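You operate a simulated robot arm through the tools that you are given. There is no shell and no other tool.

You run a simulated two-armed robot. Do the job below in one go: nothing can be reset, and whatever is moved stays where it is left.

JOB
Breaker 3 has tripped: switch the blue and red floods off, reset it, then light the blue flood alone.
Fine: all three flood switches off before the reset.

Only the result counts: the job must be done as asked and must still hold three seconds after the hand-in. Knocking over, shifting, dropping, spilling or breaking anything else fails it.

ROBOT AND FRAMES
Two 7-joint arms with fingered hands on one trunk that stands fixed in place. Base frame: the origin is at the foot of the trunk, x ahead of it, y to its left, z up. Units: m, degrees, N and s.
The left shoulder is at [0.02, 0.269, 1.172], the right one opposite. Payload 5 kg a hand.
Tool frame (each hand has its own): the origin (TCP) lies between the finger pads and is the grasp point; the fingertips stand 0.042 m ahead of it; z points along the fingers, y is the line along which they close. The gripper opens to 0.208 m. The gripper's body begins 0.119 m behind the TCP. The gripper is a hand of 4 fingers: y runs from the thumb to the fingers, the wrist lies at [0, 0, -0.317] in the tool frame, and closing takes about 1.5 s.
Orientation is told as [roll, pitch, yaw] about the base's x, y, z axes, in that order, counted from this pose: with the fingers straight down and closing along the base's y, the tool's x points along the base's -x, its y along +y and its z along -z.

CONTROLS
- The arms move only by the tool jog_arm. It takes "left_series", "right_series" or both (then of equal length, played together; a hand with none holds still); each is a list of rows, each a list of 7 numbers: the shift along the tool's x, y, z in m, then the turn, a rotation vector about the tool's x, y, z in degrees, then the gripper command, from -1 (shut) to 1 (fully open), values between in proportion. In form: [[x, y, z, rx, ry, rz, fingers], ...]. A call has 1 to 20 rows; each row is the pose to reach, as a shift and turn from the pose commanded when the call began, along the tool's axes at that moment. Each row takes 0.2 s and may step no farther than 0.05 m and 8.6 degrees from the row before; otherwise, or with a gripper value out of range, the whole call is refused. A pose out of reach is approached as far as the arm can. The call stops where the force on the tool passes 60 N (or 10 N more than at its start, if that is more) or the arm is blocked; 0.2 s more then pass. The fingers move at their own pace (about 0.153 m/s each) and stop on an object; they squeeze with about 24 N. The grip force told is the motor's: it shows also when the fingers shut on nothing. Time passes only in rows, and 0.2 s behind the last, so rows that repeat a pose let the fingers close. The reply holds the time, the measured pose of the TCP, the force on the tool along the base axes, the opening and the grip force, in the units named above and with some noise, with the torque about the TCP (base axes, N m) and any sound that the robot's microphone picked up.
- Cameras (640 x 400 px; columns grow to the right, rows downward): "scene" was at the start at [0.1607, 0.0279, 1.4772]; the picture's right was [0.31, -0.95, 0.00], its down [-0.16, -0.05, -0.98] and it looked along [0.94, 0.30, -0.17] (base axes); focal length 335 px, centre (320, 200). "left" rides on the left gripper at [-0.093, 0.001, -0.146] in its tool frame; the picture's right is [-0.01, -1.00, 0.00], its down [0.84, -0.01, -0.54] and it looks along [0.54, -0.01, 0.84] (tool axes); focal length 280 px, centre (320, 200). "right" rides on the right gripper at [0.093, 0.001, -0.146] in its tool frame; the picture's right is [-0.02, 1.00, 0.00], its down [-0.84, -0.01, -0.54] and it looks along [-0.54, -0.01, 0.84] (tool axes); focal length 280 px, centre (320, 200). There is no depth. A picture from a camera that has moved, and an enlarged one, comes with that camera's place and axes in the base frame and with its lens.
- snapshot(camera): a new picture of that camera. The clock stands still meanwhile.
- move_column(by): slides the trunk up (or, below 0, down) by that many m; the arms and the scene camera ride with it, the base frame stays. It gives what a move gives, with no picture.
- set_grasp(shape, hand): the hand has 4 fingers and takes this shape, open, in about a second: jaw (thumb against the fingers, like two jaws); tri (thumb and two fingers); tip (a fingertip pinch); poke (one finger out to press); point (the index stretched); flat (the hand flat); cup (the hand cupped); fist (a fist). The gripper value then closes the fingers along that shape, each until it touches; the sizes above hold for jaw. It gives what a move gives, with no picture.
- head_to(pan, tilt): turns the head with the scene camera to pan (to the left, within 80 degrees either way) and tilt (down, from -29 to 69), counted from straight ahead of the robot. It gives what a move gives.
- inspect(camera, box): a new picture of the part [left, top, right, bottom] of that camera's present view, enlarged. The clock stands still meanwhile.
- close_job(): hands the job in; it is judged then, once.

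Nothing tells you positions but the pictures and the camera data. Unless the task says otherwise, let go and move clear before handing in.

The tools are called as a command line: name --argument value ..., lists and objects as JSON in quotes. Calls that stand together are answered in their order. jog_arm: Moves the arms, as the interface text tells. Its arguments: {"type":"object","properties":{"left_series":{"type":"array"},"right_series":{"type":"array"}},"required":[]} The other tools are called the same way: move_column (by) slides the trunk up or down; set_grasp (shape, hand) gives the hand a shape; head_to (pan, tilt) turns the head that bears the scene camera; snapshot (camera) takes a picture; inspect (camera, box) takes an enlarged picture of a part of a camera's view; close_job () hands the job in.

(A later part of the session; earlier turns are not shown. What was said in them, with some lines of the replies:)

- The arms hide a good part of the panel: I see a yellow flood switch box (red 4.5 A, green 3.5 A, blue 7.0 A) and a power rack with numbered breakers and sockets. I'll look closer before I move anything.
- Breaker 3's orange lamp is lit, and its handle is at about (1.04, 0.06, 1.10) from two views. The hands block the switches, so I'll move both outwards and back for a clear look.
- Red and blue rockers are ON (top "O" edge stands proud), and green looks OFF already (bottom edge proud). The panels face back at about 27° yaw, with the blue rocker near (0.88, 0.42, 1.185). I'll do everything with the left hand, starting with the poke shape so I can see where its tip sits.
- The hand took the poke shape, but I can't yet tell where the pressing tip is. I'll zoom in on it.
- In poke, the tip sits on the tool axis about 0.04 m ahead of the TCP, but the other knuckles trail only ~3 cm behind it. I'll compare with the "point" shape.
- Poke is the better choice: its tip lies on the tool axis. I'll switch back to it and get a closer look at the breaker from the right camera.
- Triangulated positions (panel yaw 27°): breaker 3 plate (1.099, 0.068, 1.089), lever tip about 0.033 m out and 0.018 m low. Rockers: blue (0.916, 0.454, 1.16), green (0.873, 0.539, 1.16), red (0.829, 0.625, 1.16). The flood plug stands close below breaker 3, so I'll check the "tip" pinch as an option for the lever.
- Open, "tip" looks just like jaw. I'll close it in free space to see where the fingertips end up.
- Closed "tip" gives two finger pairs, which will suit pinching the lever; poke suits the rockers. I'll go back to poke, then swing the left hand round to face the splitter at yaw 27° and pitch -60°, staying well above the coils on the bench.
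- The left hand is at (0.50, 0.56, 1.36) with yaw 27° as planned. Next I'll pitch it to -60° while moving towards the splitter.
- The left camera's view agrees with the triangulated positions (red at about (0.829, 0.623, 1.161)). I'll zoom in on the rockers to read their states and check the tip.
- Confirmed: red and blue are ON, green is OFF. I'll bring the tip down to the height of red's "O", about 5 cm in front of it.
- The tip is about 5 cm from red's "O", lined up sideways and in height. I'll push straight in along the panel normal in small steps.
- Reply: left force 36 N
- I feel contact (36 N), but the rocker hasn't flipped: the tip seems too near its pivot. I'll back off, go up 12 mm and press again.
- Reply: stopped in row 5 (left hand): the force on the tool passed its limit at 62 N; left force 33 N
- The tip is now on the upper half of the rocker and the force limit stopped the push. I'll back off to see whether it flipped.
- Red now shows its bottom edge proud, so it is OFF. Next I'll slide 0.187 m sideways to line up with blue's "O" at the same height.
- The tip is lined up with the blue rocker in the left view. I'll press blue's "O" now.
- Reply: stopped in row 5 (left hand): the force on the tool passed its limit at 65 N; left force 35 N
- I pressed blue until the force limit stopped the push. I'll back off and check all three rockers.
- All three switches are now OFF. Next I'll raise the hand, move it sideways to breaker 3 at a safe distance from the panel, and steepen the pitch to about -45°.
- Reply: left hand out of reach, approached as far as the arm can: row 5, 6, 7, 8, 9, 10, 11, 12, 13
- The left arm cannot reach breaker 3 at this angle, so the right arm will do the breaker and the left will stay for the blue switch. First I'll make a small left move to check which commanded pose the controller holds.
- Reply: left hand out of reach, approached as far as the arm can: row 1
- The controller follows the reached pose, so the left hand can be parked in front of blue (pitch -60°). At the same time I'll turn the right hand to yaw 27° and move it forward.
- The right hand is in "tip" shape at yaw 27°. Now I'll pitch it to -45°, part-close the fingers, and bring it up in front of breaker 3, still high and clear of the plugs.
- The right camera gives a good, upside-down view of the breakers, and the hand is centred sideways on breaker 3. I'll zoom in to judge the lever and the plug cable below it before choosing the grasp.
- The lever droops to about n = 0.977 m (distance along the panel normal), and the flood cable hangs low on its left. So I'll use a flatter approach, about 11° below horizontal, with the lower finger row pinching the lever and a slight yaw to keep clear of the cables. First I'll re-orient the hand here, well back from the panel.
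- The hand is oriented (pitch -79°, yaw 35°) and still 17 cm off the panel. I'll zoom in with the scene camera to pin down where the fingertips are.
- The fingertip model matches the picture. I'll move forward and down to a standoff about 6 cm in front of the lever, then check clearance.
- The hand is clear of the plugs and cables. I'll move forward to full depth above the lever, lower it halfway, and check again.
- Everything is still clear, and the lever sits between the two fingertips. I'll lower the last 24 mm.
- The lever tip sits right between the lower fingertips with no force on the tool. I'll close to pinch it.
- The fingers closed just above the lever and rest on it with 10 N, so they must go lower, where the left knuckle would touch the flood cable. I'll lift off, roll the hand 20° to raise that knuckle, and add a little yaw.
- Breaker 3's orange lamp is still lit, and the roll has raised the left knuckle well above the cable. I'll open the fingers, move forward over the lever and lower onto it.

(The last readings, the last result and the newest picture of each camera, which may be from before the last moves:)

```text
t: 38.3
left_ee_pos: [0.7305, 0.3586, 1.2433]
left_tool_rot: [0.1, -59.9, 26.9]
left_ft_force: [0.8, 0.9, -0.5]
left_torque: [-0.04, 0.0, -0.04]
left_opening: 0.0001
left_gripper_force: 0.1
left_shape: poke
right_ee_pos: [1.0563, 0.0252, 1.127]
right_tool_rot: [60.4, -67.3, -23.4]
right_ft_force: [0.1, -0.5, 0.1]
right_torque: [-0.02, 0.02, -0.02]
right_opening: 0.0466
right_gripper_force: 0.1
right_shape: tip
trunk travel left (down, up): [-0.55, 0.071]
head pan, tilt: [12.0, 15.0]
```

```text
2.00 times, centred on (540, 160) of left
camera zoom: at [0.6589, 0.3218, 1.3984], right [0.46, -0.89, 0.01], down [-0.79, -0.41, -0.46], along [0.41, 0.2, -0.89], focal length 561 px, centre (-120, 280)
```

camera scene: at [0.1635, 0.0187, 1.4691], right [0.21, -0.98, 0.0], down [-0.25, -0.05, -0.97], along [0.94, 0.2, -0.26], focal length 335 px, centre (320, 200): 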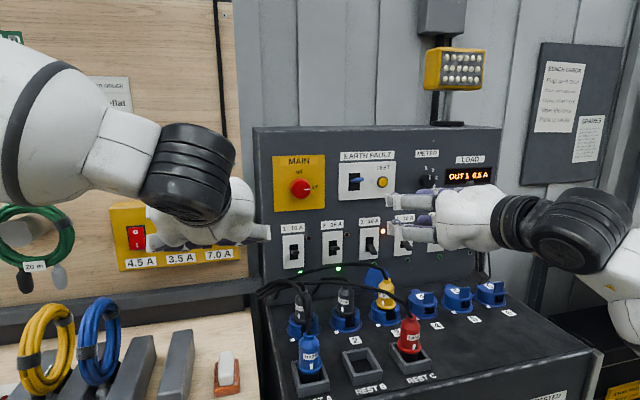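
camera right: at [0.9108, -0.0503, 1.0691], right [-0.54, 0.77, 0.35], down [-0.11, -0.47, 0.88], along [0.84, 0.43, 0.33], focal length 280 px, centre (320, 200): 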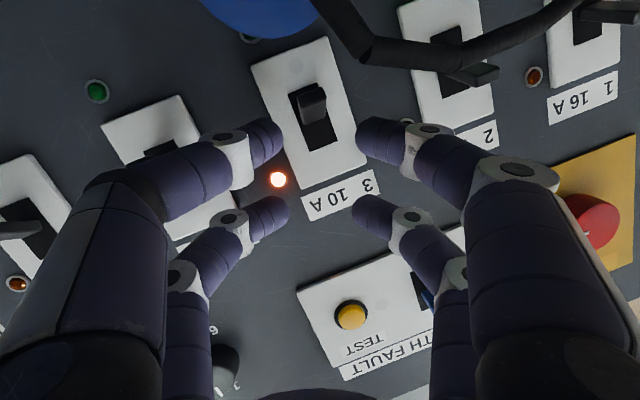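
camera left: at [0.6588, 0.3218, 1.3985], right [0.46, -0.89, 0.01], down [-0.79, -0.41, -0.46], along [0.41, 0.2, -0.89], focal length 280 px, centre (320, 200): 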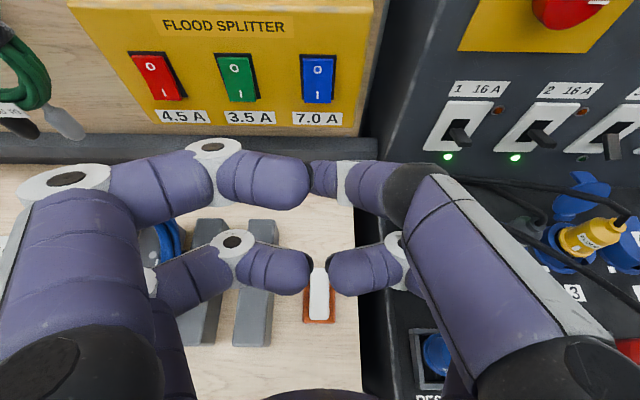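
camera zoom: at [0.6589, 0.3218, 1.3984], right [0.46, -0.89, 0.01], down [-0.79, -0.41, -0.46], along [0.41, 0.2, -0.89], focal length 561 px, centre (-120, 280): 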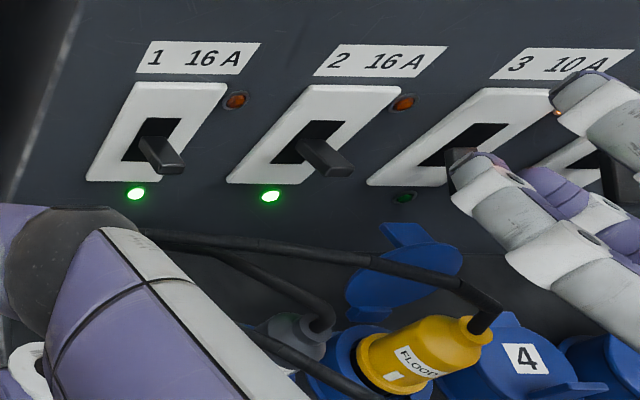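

Clearance is good: the lever is between the lower fingertips but still a bit below them. I'll lower another 28 mm and recheck.

jog_arm --right_series '[[0.0129, -0.0047, 0.0027, 0, 0, 0, -0.55], [0.0258, -0.0094, 0.0053, 0, 0, 0, -0.55], [0.0258, -0.0094, 0.0053, 0, 0, 0, -0.55]]'

snapshot --camera "right"

inspect --camera "scene" --box '[320, 200, 460, 320]'

inspect --camera "left" --box '[440, 60, 640, 260]'

```text
t: 39.1
left_ee_pos: [0.7307, 0.3572, 1.2437]
left_tool_rot: [0.0, -60.1, 26.9]
left_ft_force: [-0.1, 0.3, 0.5]
left_torque: [0.04, 0.02, -0.01]
left_opening: 0.0002
left_gripper_force: 0.2
left_shape: poke
right_ee_pos: [1.0571, 0.0268, 1.1005]
right_tool_rot: [60.3, -67.3, -23.3]
right_ft_force: [-0.2, -0.6, 0.5]
right_torque: [-0.04, -0.03, -0.01]
right_opening: 0.0462
right_gripper_force: 0.0
right_shape: tip
trunk travel left (down, up): [-0.55, 0.071]
head pan, tilt: [12.0, 15.0]
```

```text
taken
camera right: at [0.911, -0.0493, 1.0414], right [-0.54, 0.77, 0.35], down [-0.11, -0.47, 0.88], along [0.84, 0.43, 0.33], focal length 280 px, centre (320, 200)
```

right: 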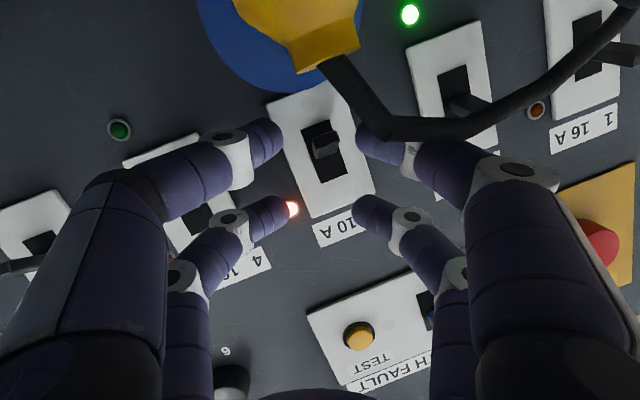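

```text
3.33 times, centred on (390, 260) of scene
camera zoom: at [0.1636, 0.0186, 1.4691], right [0.21, -0.98, 0.0], down [-0.25, -0.05, -0.97], along [0.94, 0.2, -0.26], focal length 1117 px, centre (87, 0)
```

zoom: 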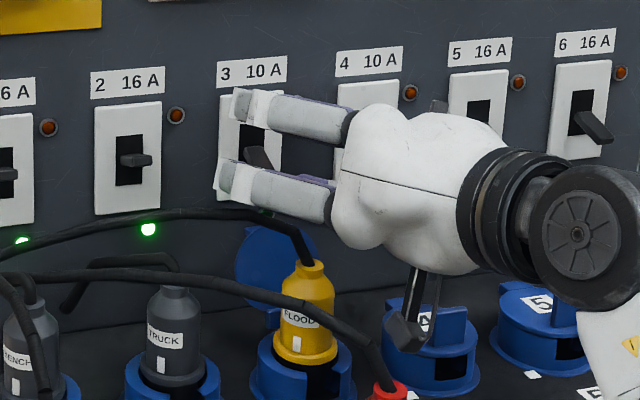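

```text
2.00 times, centred on (540, 160) of left
camera zoom: at [0.6589, 0.3217, 1.3984], right [0.46, -0.89, 0.01], down [-0.79, -0.41, -0.46], along [0.41, 0.2, -0.89], focal length 561 px, centre (-120, 280)
```

zoom: 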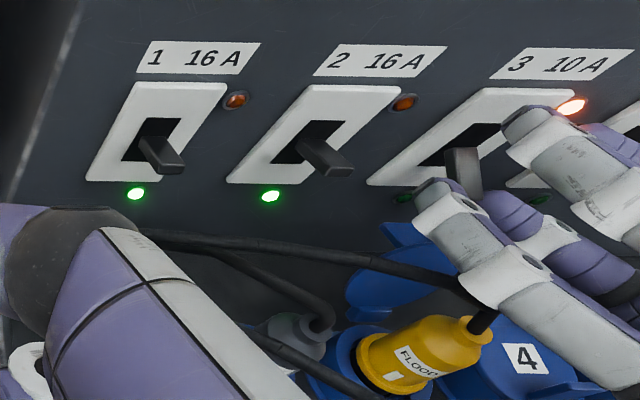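

The lever tip is now level with and between the fingertips, with no contact forces. Closing the pinch.

jog_arm --right_series '[[0, 0, 0, 0, 0, 0, -0.8], [0, 0, 0, 0, 0, 0, -1], [0, 0, 0, 0, 0, 0, -1], [0, 0, 0, 0, 0, 0, -1]]'

snapshot --camera "right"

inspect --camera "left" --box '[440, 60, 640, 260]'

```text
t: 40.1
left_ee_pos: [0.7305, 0.358, 1.2437]
left_tool_rot: [0.0, -60.0, 26.9]
left_ft_force: [0.2, -0.4, 0.4]
left_torque: [0.01, 0.06, -0.04]
left_opening: 0.0001
left_gripper_force: 0.1
left_shape: poke
right_ee_pos: [1.0564, 0.0259, 1.0999]
right_tool_rot: [60.2, -67.3, -23.3]
right_ft_force: [1.7, 3.2, 1.2]
right_torque: [0.05, -0.05, -0.06]
right_opening: 0.0034
right_gripper_force: 23.7
right_shape: tip
trunk travel left (down, up): [-0.55, 0.071]
head pan, tilt: [12.0, 15.0]
```

```text
taken
camera right: at [0.9111, -0.0489, 1.0413], right [-0.54, 0.77, 0.35], down [-0.11, -0.47, 0.88], along [0.84, 0.43, 0.33], focal length 280 px, centre (320, 200)
```

right: 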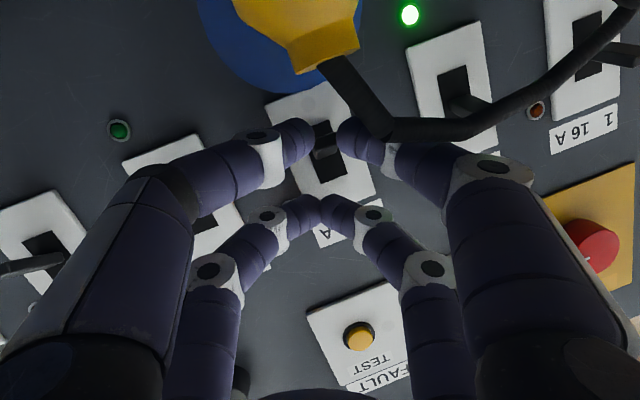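

```text
2.00 times, centred on (540, 160) of left
camera zoom: at [0.6591, 0.322, 1.3982], right [0.46, -0.89, 0.01], down [-0.79, -0.41, -0.46], along [0.41, 0.2, -0.89], focal length 561 px, centre (-120, 280)
```

zoom: 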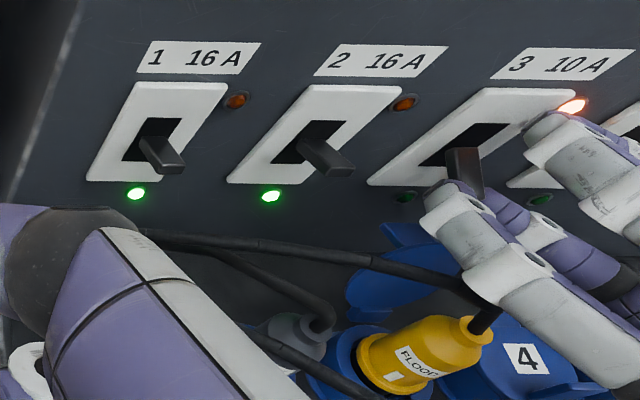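

The lower fingertips hold the lever. I'll press it down slightly to be sure it is fully off, then lift it along its arc.

jog_arm --right_series '[[0.0046, -0.0017, 0.001, 0, 0, 0, -1], [0.0046, -0.0017, 0.001, 0, 0, 0, -1], [0, 0, 0, 0, 0, 0, -1], [-0.008, 0.0041, -0.0067, 0, 0, 0, -1], [-0.0165, 0.0078, -0.0115, 0, 0, 0, -1], [-0.0257, 0.0112, -0.0134, 0, 0, 0, -1], [-0.0357, 0.0141, -0.0124, 0, 0, 0, -1], [-0.0438, 0.0164, -0.0111, 0, 0, 0, -1], [-0.0438, 0.0164, -0.0111, 0, 0, 0, -1]]'

snapshot --camera "right"

inspect --camera "left" --box '[440, 60, 640, 260]'

inspect --camera "scene" --box '[320, 200, 460, 320]'

```text
t: 41.7
left_ee_pos: [0.7301, 0.3541, 1.2449]
left_tool_rot: [0.0, -60.2, 26.9]
left_ft_force: [-0.4, -0.4, -0.1]
left_torque: [-0.01, 0.02, 0.01]
left_opening: 0.0001
left_gripper_force: 0.0
left_shape: poke
right_ee_pos: [1.0501, 0.0231, 1.1297]
right_tool_rot: [58.4, -66.5, -21.1]
right_ft_force: [-33.2, -10.8, -11.2]
right_torque: [-0.49, 1.32, 0.72]
right_opening: 0.0021
right_gripper_force: 23.7
right_shape: tip
trunk travel left (down, up): [-0.55, 0.071]
head pan, tilt: [12.0, 15.0]
stopped in row 8 (right hand): the force on the tool passed its limit at 68 N (the readings are from after the stop); the commanded pose is now the measured one
```

```text
taken
camera right: at [0.904, -0.0528, 1.0732], right [-0.53, 0.77, 0.35], down [-0.09, -0.46, 0.88], along [0.84, 0.44, 0.31], focal length 280 px, centre (320, 200)
```

right: 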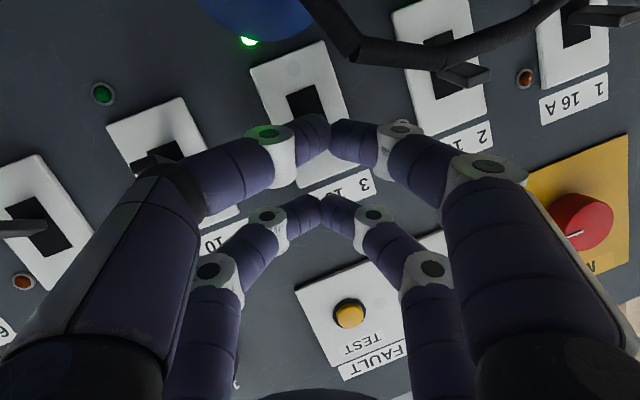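

```text
2.00 times, centred on (540, 160) of left
camera zoom: at [0.6579, 0.3202, 1.3998], right [0.46, -0.89, 0.01], down [-0.79, -0.41, -0.46], along [0.42, 0.2, -0.89], focal length 561 px, centre (-120, 280)
```

zoom: 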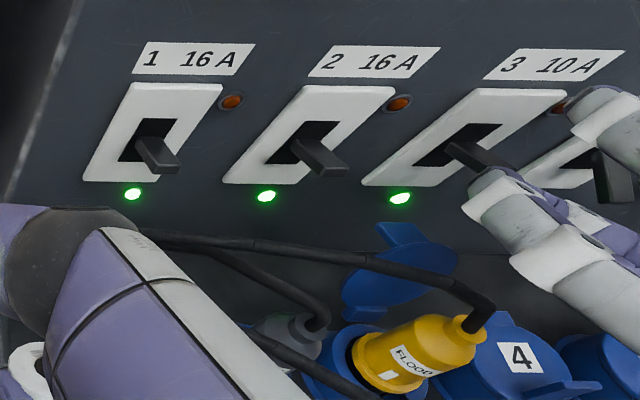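

```text
3.33 times, centred on (390, 260) of scene
camera zoom: at [0.1621, 0.0176, 1.4693], right [0.21, -0.98, 0.0], down [-0.25, -0.05, -0.97], along [0.95, 0.2, -0.26], focal length 1117 px, centre (87, 0)
```

zoom: 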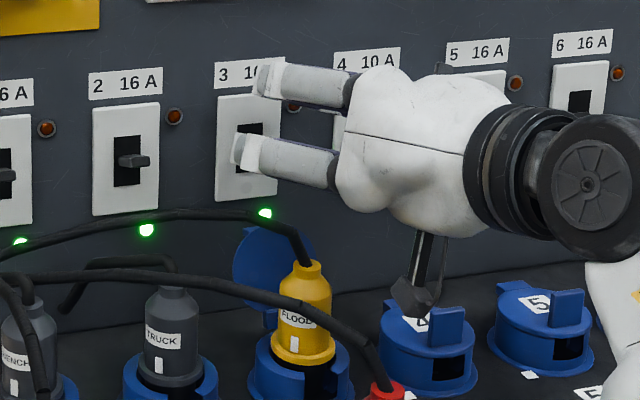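

Breaker 3's lamp is now green and its lever is up. I'll open the fingers and back straight off the panel.

jog_arm --right_series '[[0, 0, 0, 0, 0, 0, -0.6], [0, 0, 0, 0, 0, 0, -0.5], [0, 0, 0, 0, 0, 0, -0.5], [0.0049, 0.0026, -0.0192, 0, 0, 0, -0.5], [0.0123, 0.0066, -0.048, 0, 0, 0, -0.5], [0.0198, 0.0106, -0.0768, 0, 0, 0, -0.5], [0.0247, 0.0132, -0.096, 0, 0, 0, -0.5], [0.0247, 0.0132, -0.096, 0, 0, 0, -0.5]]'

inspect --camera "left" --box '[440, 60, 640, 260]'

snapshot --camera "scene"

snapshot --camera "right"

```text
t: 43.5
left_ee_pos: [0.7313, 0.3568, 1.2429]
left_tool_rot: [0.0, -59.9, 26.8]
left_ft_force: [0.6, -0.1, -0.2]
left_torque: [0.0, 0.0, 0.03]
left_opening: 0.0
left_gripper_force: 0.0
left_shape: poke
right_ee_pos: [0.9632, -0.0232, 1.132]
right_tool_rot: [58.6, -66.8, -21.5]
right_ft_force: [0.1, -0.3, 0.5]
right_torque: [0.01, -0.02, -0.01]
right_opening: 0.0515
right_gripper_force: 0.0
right_shape: tip
trunk travel left (down, up): [-0.55, 0.071]
head pan, tilt: [12.0, 15.0]
```

```text
2.00 times, centred on (540, 160) of left
camera zoom: at [0.6589, 0.3217, 1.3984], right [0.46, -0.89, 0.01], down [-0.79, -0.41, -0.46], along [0.41, 0.2, -0.89], focal length 561 px, centre (-120, 280)
```

zoom: 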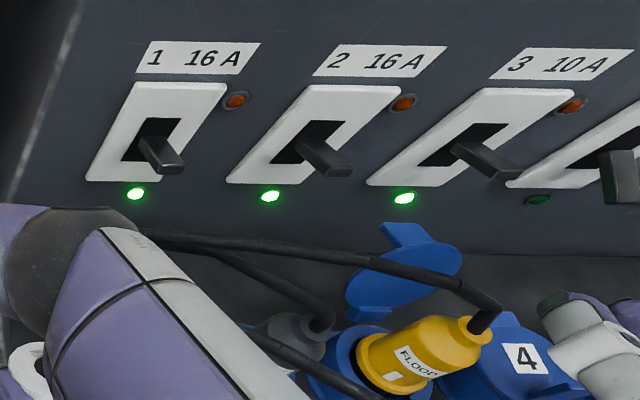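

```text
taken
camera scene: at [0.1636, 0.0186, 1.469], right [0.21, -0.98, 0.0], down [-0.25, -0.05, -0.97], along [0.94, 0.2, -0.26], focal length 335 px, centre (320, 200)
```

scene: 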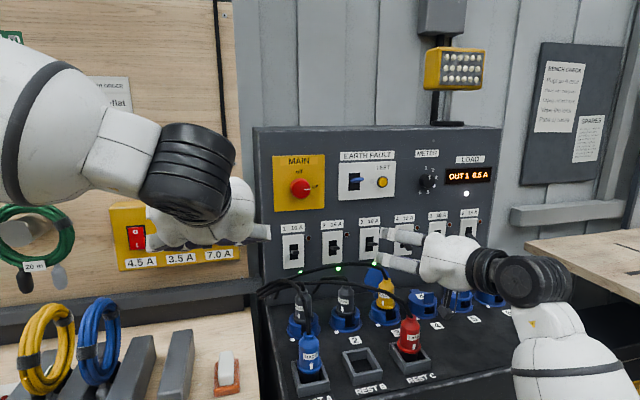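

```text
taken
camera right: at [0.8171, -0.0992, 1.0763], right [-0.53, 0.77, 0.35], down [-0.09, -0.47, 0.88], along [0.84, 0.44, 0.32], focal length 280 px, centre (320, 200)
```

right: 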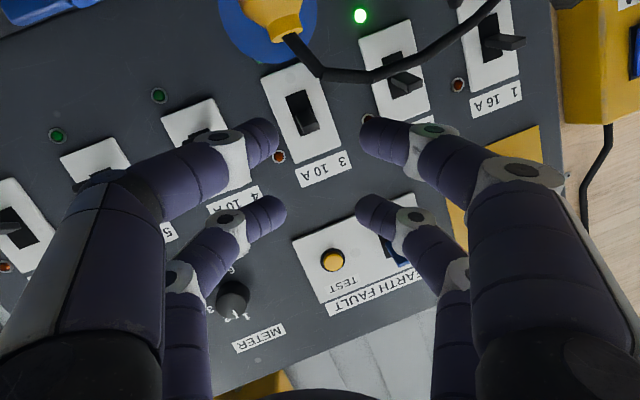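

Breaker 3 holds: lever up, green lamp on, red plug and cables unmoved. I'll lift the right hand straight up, and bring the left fingertip down in front of blue's "I" half.

jog_arm --right_series '[[-0.037, 0.0133, -0.0077, 0, 0, 0, -0.5], [-0.074, 0.0267, -0.0153, 0, 0, 0, -0.5], [-0.111, 0.04, -0.023, 0, 0, 0, -0.5], [-0.111, 0.04, -0.023, 0, 0, 0, -0.5]]' --left_series '[[0.0053, 0.001, 0.0415, 0, 0, 0, 1], [0.0105, 0.002, 0.0831, 0, 0, 0, 1], [0.0158, 0.002, 0.1246, 0, 0, 0, 1], [0.0158, 0.002, 0.1246, 0, 0, 0, 1]]'

snapshot --camera "left"

snapshot --camera "scene"

```text
t: 44.5
left_ee_pos: [0.8199, 0.4067, 1.1644]
left_tool_rot: [-0.1, -60.2, 26.8]
left_ft_force: [0.5, 0.4, 0.7]
left_torque: [-0.01, 0.06, 0.0]
left_opening: 0.0
left_gripper_force: 0.1
left_shape: poke
right_ee_pos: [0.9665, -0.0206, 1.2544]
right_tool_rot: [58.7, -66.7, -21.7]
right_ft_force: [-0.1, -0.6, 0.2]
right_torque: [0.0, 0.0, -0.01]
right_opening: 0.0517
right_gripper_force: 0.1
right_shape: tip
trunk travel left (down, up): [-0.55, 0.071]
head pan, tilt: [12.0, 15.0]
```

```text
taken
camera left: at [0.7485, 0.3711, 1.3187], right [0.46, -0.89, 0.01], down [-0.79, -0.41, -0.46], along [0.42, 0.2, -0.89], focal length 280 px, centre (320, 200)
```

left: 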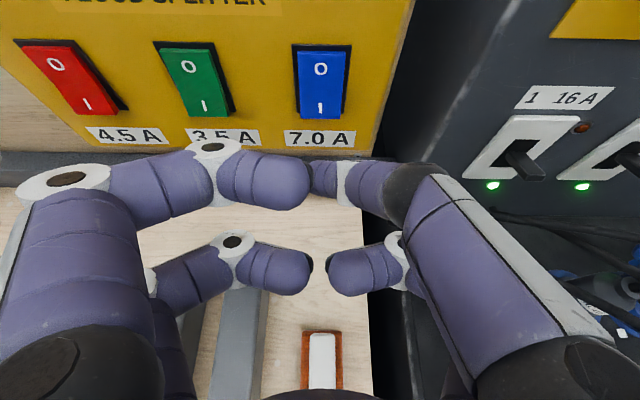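

```text
taken
camera scene: at [0.1634, 0.0182, 1.4692], right [0.21, -0.98, 0.0], down [-0.25, -0.05, -0.97], along [0.94, 0.2, -0.26], focal length 335 px, centre (320, 200)
```

scene: 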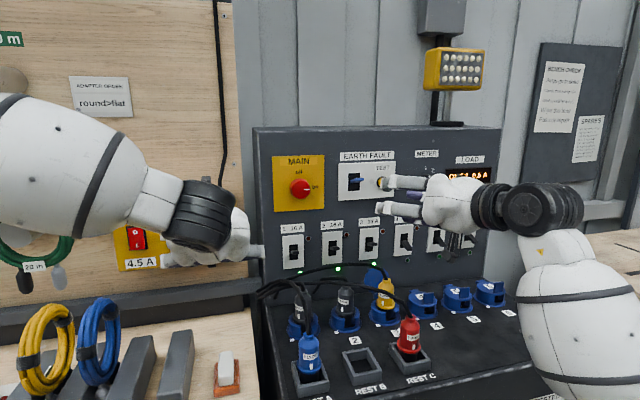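

The left fingertip is aligned with the blue rocker at the "I" height. I'll press in.

jog_arm --left_series '[[-0.015, 0, 0.026, 0, 0, 0, 1], [-0.0225, 0, 0.039, 0, 0, 0, 1], [-0.0275, 0, 0.0476, 0, 0, 0, 1], [-0.03, 0, 0.052, 0, 0, 0, 1], [-0.0325, 0, 0.0563, 0, 0, 0, 1], [-0.035, 0, 0.0606, 0, 0, 0, 1]]'

inspect --camera "left" --box '[200, 20, 480, 220]'

```text
t: 46.0
left_ee_pos: [0.876, 0.4306, 1.1638]
left_tool_rot: [0.0, -59.5, 26.3]
left_ft_force: [-25.4, -13.4, 0.0]
left_torque: [-0.04, 0.33, 0.34]
left_opening: 0.0002
left_gripper_force: 0.0
left_shape: poke
right_ee_pos: [0.9643, -0.0189, 1.2546]
right_tool_rot: [58.7, -66.7, -21.6]
right_ft_force: [-0.1, 1.2, -0.2]
right_torque: [0.0, -0.03, -0.06]
right_opening: 0.0515
right_gripper_force: 0.1
right_shape: tip
trunk travel left (down, up): [-0.55, 0.071]
head pan, tilt: [12.0, 15.0]
stopped in row 6 (left hand): the force on the tool passed its limit at 64 N (the readings are from after the stop); the commanded pose is now the measured one
```

```text
2.00 times, centred on (340, 120) of left
camera zoom: at [0.805, 0.3951, 1.32], right [0.45, -0.89, 0.01], down [-0.79, -0.41, -0.45], along [0.41, 0.19, -0.89], focal length 561 px, centre (280, 360)
```

zoom: 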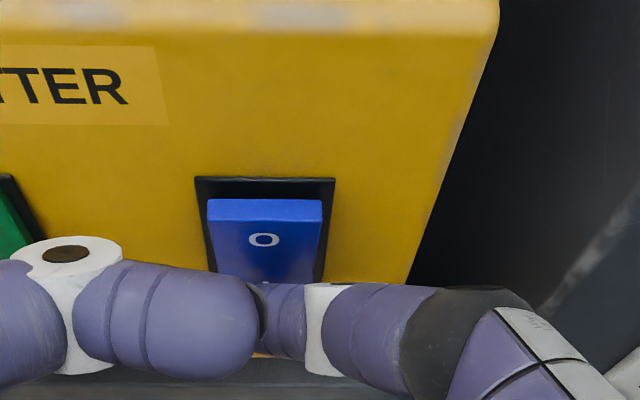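

Blue's "O" edge now stands proud, so it has flipped ON. I'll back the left hand away and retract the right hand too, then check everything.

jog_arm --left_series '[[0.0125, 0, -0.0217, 0, 0, 0, 1], [0.025, 0, -0.0433, 0, 0, 0, 1], [0.0375, 0, -0.065, 0, 0, 0, 1], [0.05, 0, -0.0866, 0, 0, 0, 1], [0.055, 0, -0.12, 0, 0, 0, 1], [0.055, 0, -0.16, 0, 0, 0, 1], [0.055, 0, -0.16, 0, 0, 0, 1]]' --right_series '[[0, 0, -0.03, 0, 0, 0, -0.5], [0, 0, -0.07, 0, 0, 0, -0.5], [0, 0, -0.11, 0, 0, 0, -0.5], [-0.02, 0, -0.15, 0, 0, 0, -0.5], [-0.04, 0, -0.19, 0, 0, 0, -0.5], [-0.06, -0.02, -0.22, 0, 0, 0, -0.5], [-0.06, -0.02, -0.22, 0, 0, 0, -0.5]]'

snapshot --camera "left"

snapshot --camera "scene"

inspect --camera "left" --box '[60, 0, 380, 200]'

inspect --camera "scene" --box '[250, 120, 550, 390]'

```text
t: 47.6
left_ee_pos: [0.7306, 0.3592, 1.196]
left_tool_rot: [0.1, -59.5, 26.5]
left_ft_force: [0.5, 0.6, -0.1]
left_torque: [-0.06, -0.02, -0.06]
left_opening: 0.0001
left_gripper_force: 0.1
left_shape: poke
right_ee_pos: [0.8325, -0.1771, 1.3468]
right_tool_rot: [58.6, -66.5, -21.4]
right_ft_force: [0.4, 0.5, -0.3]
right_torque: [0.01, -0.01, -0.03]
right_opening: 0.0521
right_gripper_force: 0.1
right_shape: tip
trunk travel left (down, up): [-0.55, 0.071]
head pan, tilt: [12.0, 15.0]
```

```text
taken
camera left: at [0.6604, 0.3245, 1.3507], right [0.45, -0.89, 0.01], down [-0.79, -0.41, -0.45], along [0.41, 0.2, -0.89], focal length 280 px, centre (320, 200)
```

left: 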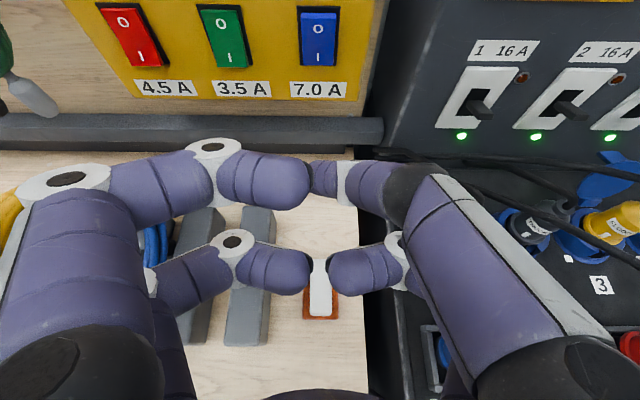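

```text
taken
camera scene: at [0.164, 0.0195, 1.4687], right [0.21, -0.98, 0.0], down [-0.25, -0.05, -0.97], along [0.94, 0.2, -0.26], focal length 335 px, centre (320, 200)
```

scene: 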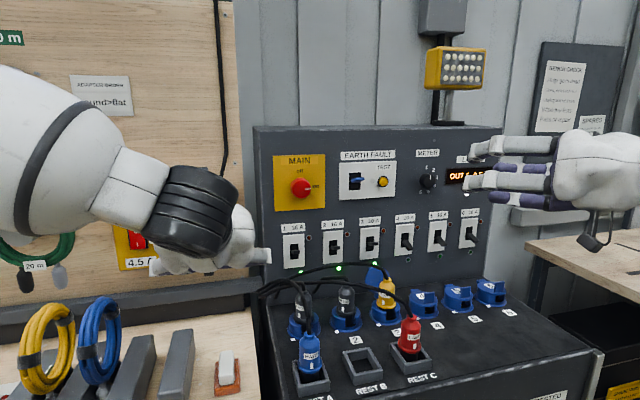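

```text
2.00 times, centred on (220, 100) of left
camera zoom: at [0.6604, 0.3245, 1.3507], right [0.45, -0.89, 0.01], down [-0.79, -0.41, -0.45], along [0.41, 0.2, -0.89], focal length 561 px, centre (520, 400)
```

zoom: 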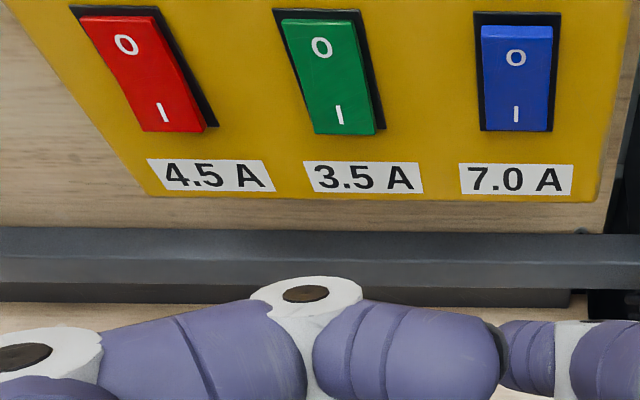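

```text
1.48 times, centred on (400, 255) of scene
camera zoom: at [0.164, 0.0195, 1.4687], right [0.21, -0.98, 0.0], down [-0.25, -0.05, -0.97], along [0.94, 0.2, -0.26], focal length 496 px, centre (202, 118)
```

zoom: 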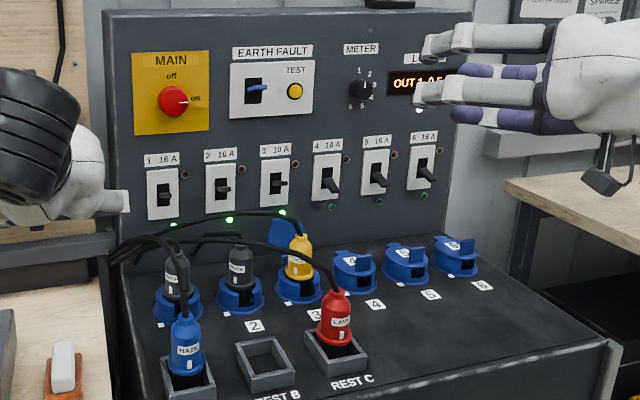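

Blue is ON, red and green OFF, and breaker 3 still shows green. I'll look up at the flood lamps to confirm only the blue one is lit.

head_to --pan 45 --tilt -15

snapshot --camera "scene"

```text
t: 48.5
left_ee_pos: [0.7311, 0.3575, 1.1965]
left_tool_rot: [0.0, -59.6, 26.4]
left_ft_force: [-0.2, 0.6, 0.1]
left_torque: [0.01, -0.03, -0.01]
left_opening: 0.0
left_gripper_force: 0.1
left_shape: poke
right_ee_pos: [0.8317, -0.1794, 1.3476]
right_tool_rot: [58.7, -66.6, -21.6]
right_ft_force: [-0.1, -0.2, 0.0]
right_torque: [0.02, -0.01, 0.01]
right_opening: 0.0517
right_gripper_force: 0.1
right_shape: tip
trunk travel left (down, up): [-0.55, 0.071]
head pan, tilt: [45.0, -15.0]
```

```text
taken
camera scene: at [0.1293, 0.0559, 1.5156], right [0.71, -0.71, 0.0], down [0.18, 0.18, -0.97], along [0.68, 0.68, 0.26], focal length 335 px, centre (320, 200)
```

scene: 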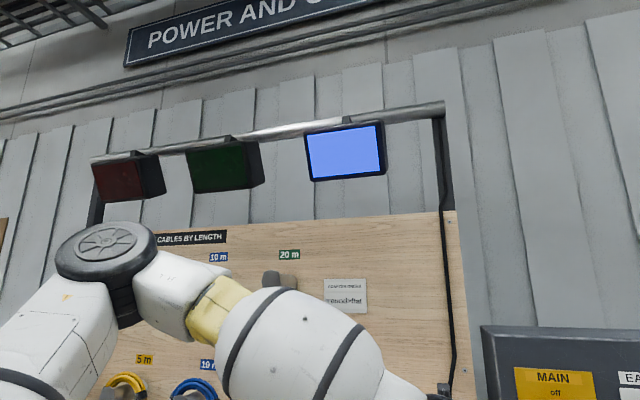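

The blue flood is lit while the red and green floods are dark, breaker 3 is on, and both hands are clear. I'm handing in the job.

close_job

```text
The job is handed in.
```

The job is done and handed in: breaker 3 is reset and the blue flood is lit on its own.

- **Switches off first:** I pressed the red and blue switches off. Green was already off, so all three were off before the reset.
- **Reset:** I pressed breaker 3's lever down, then lifted it. Its lamp changed from orange to green and was still green after I let go.
- **Blue on:** With the blue switch pressed back on, the blue flood was lit and the red and green floods were dark.

In the last pictures, the plugs and other breakers looked as they had before, and both hands were clear. I saw no sign that anything else had been moved.
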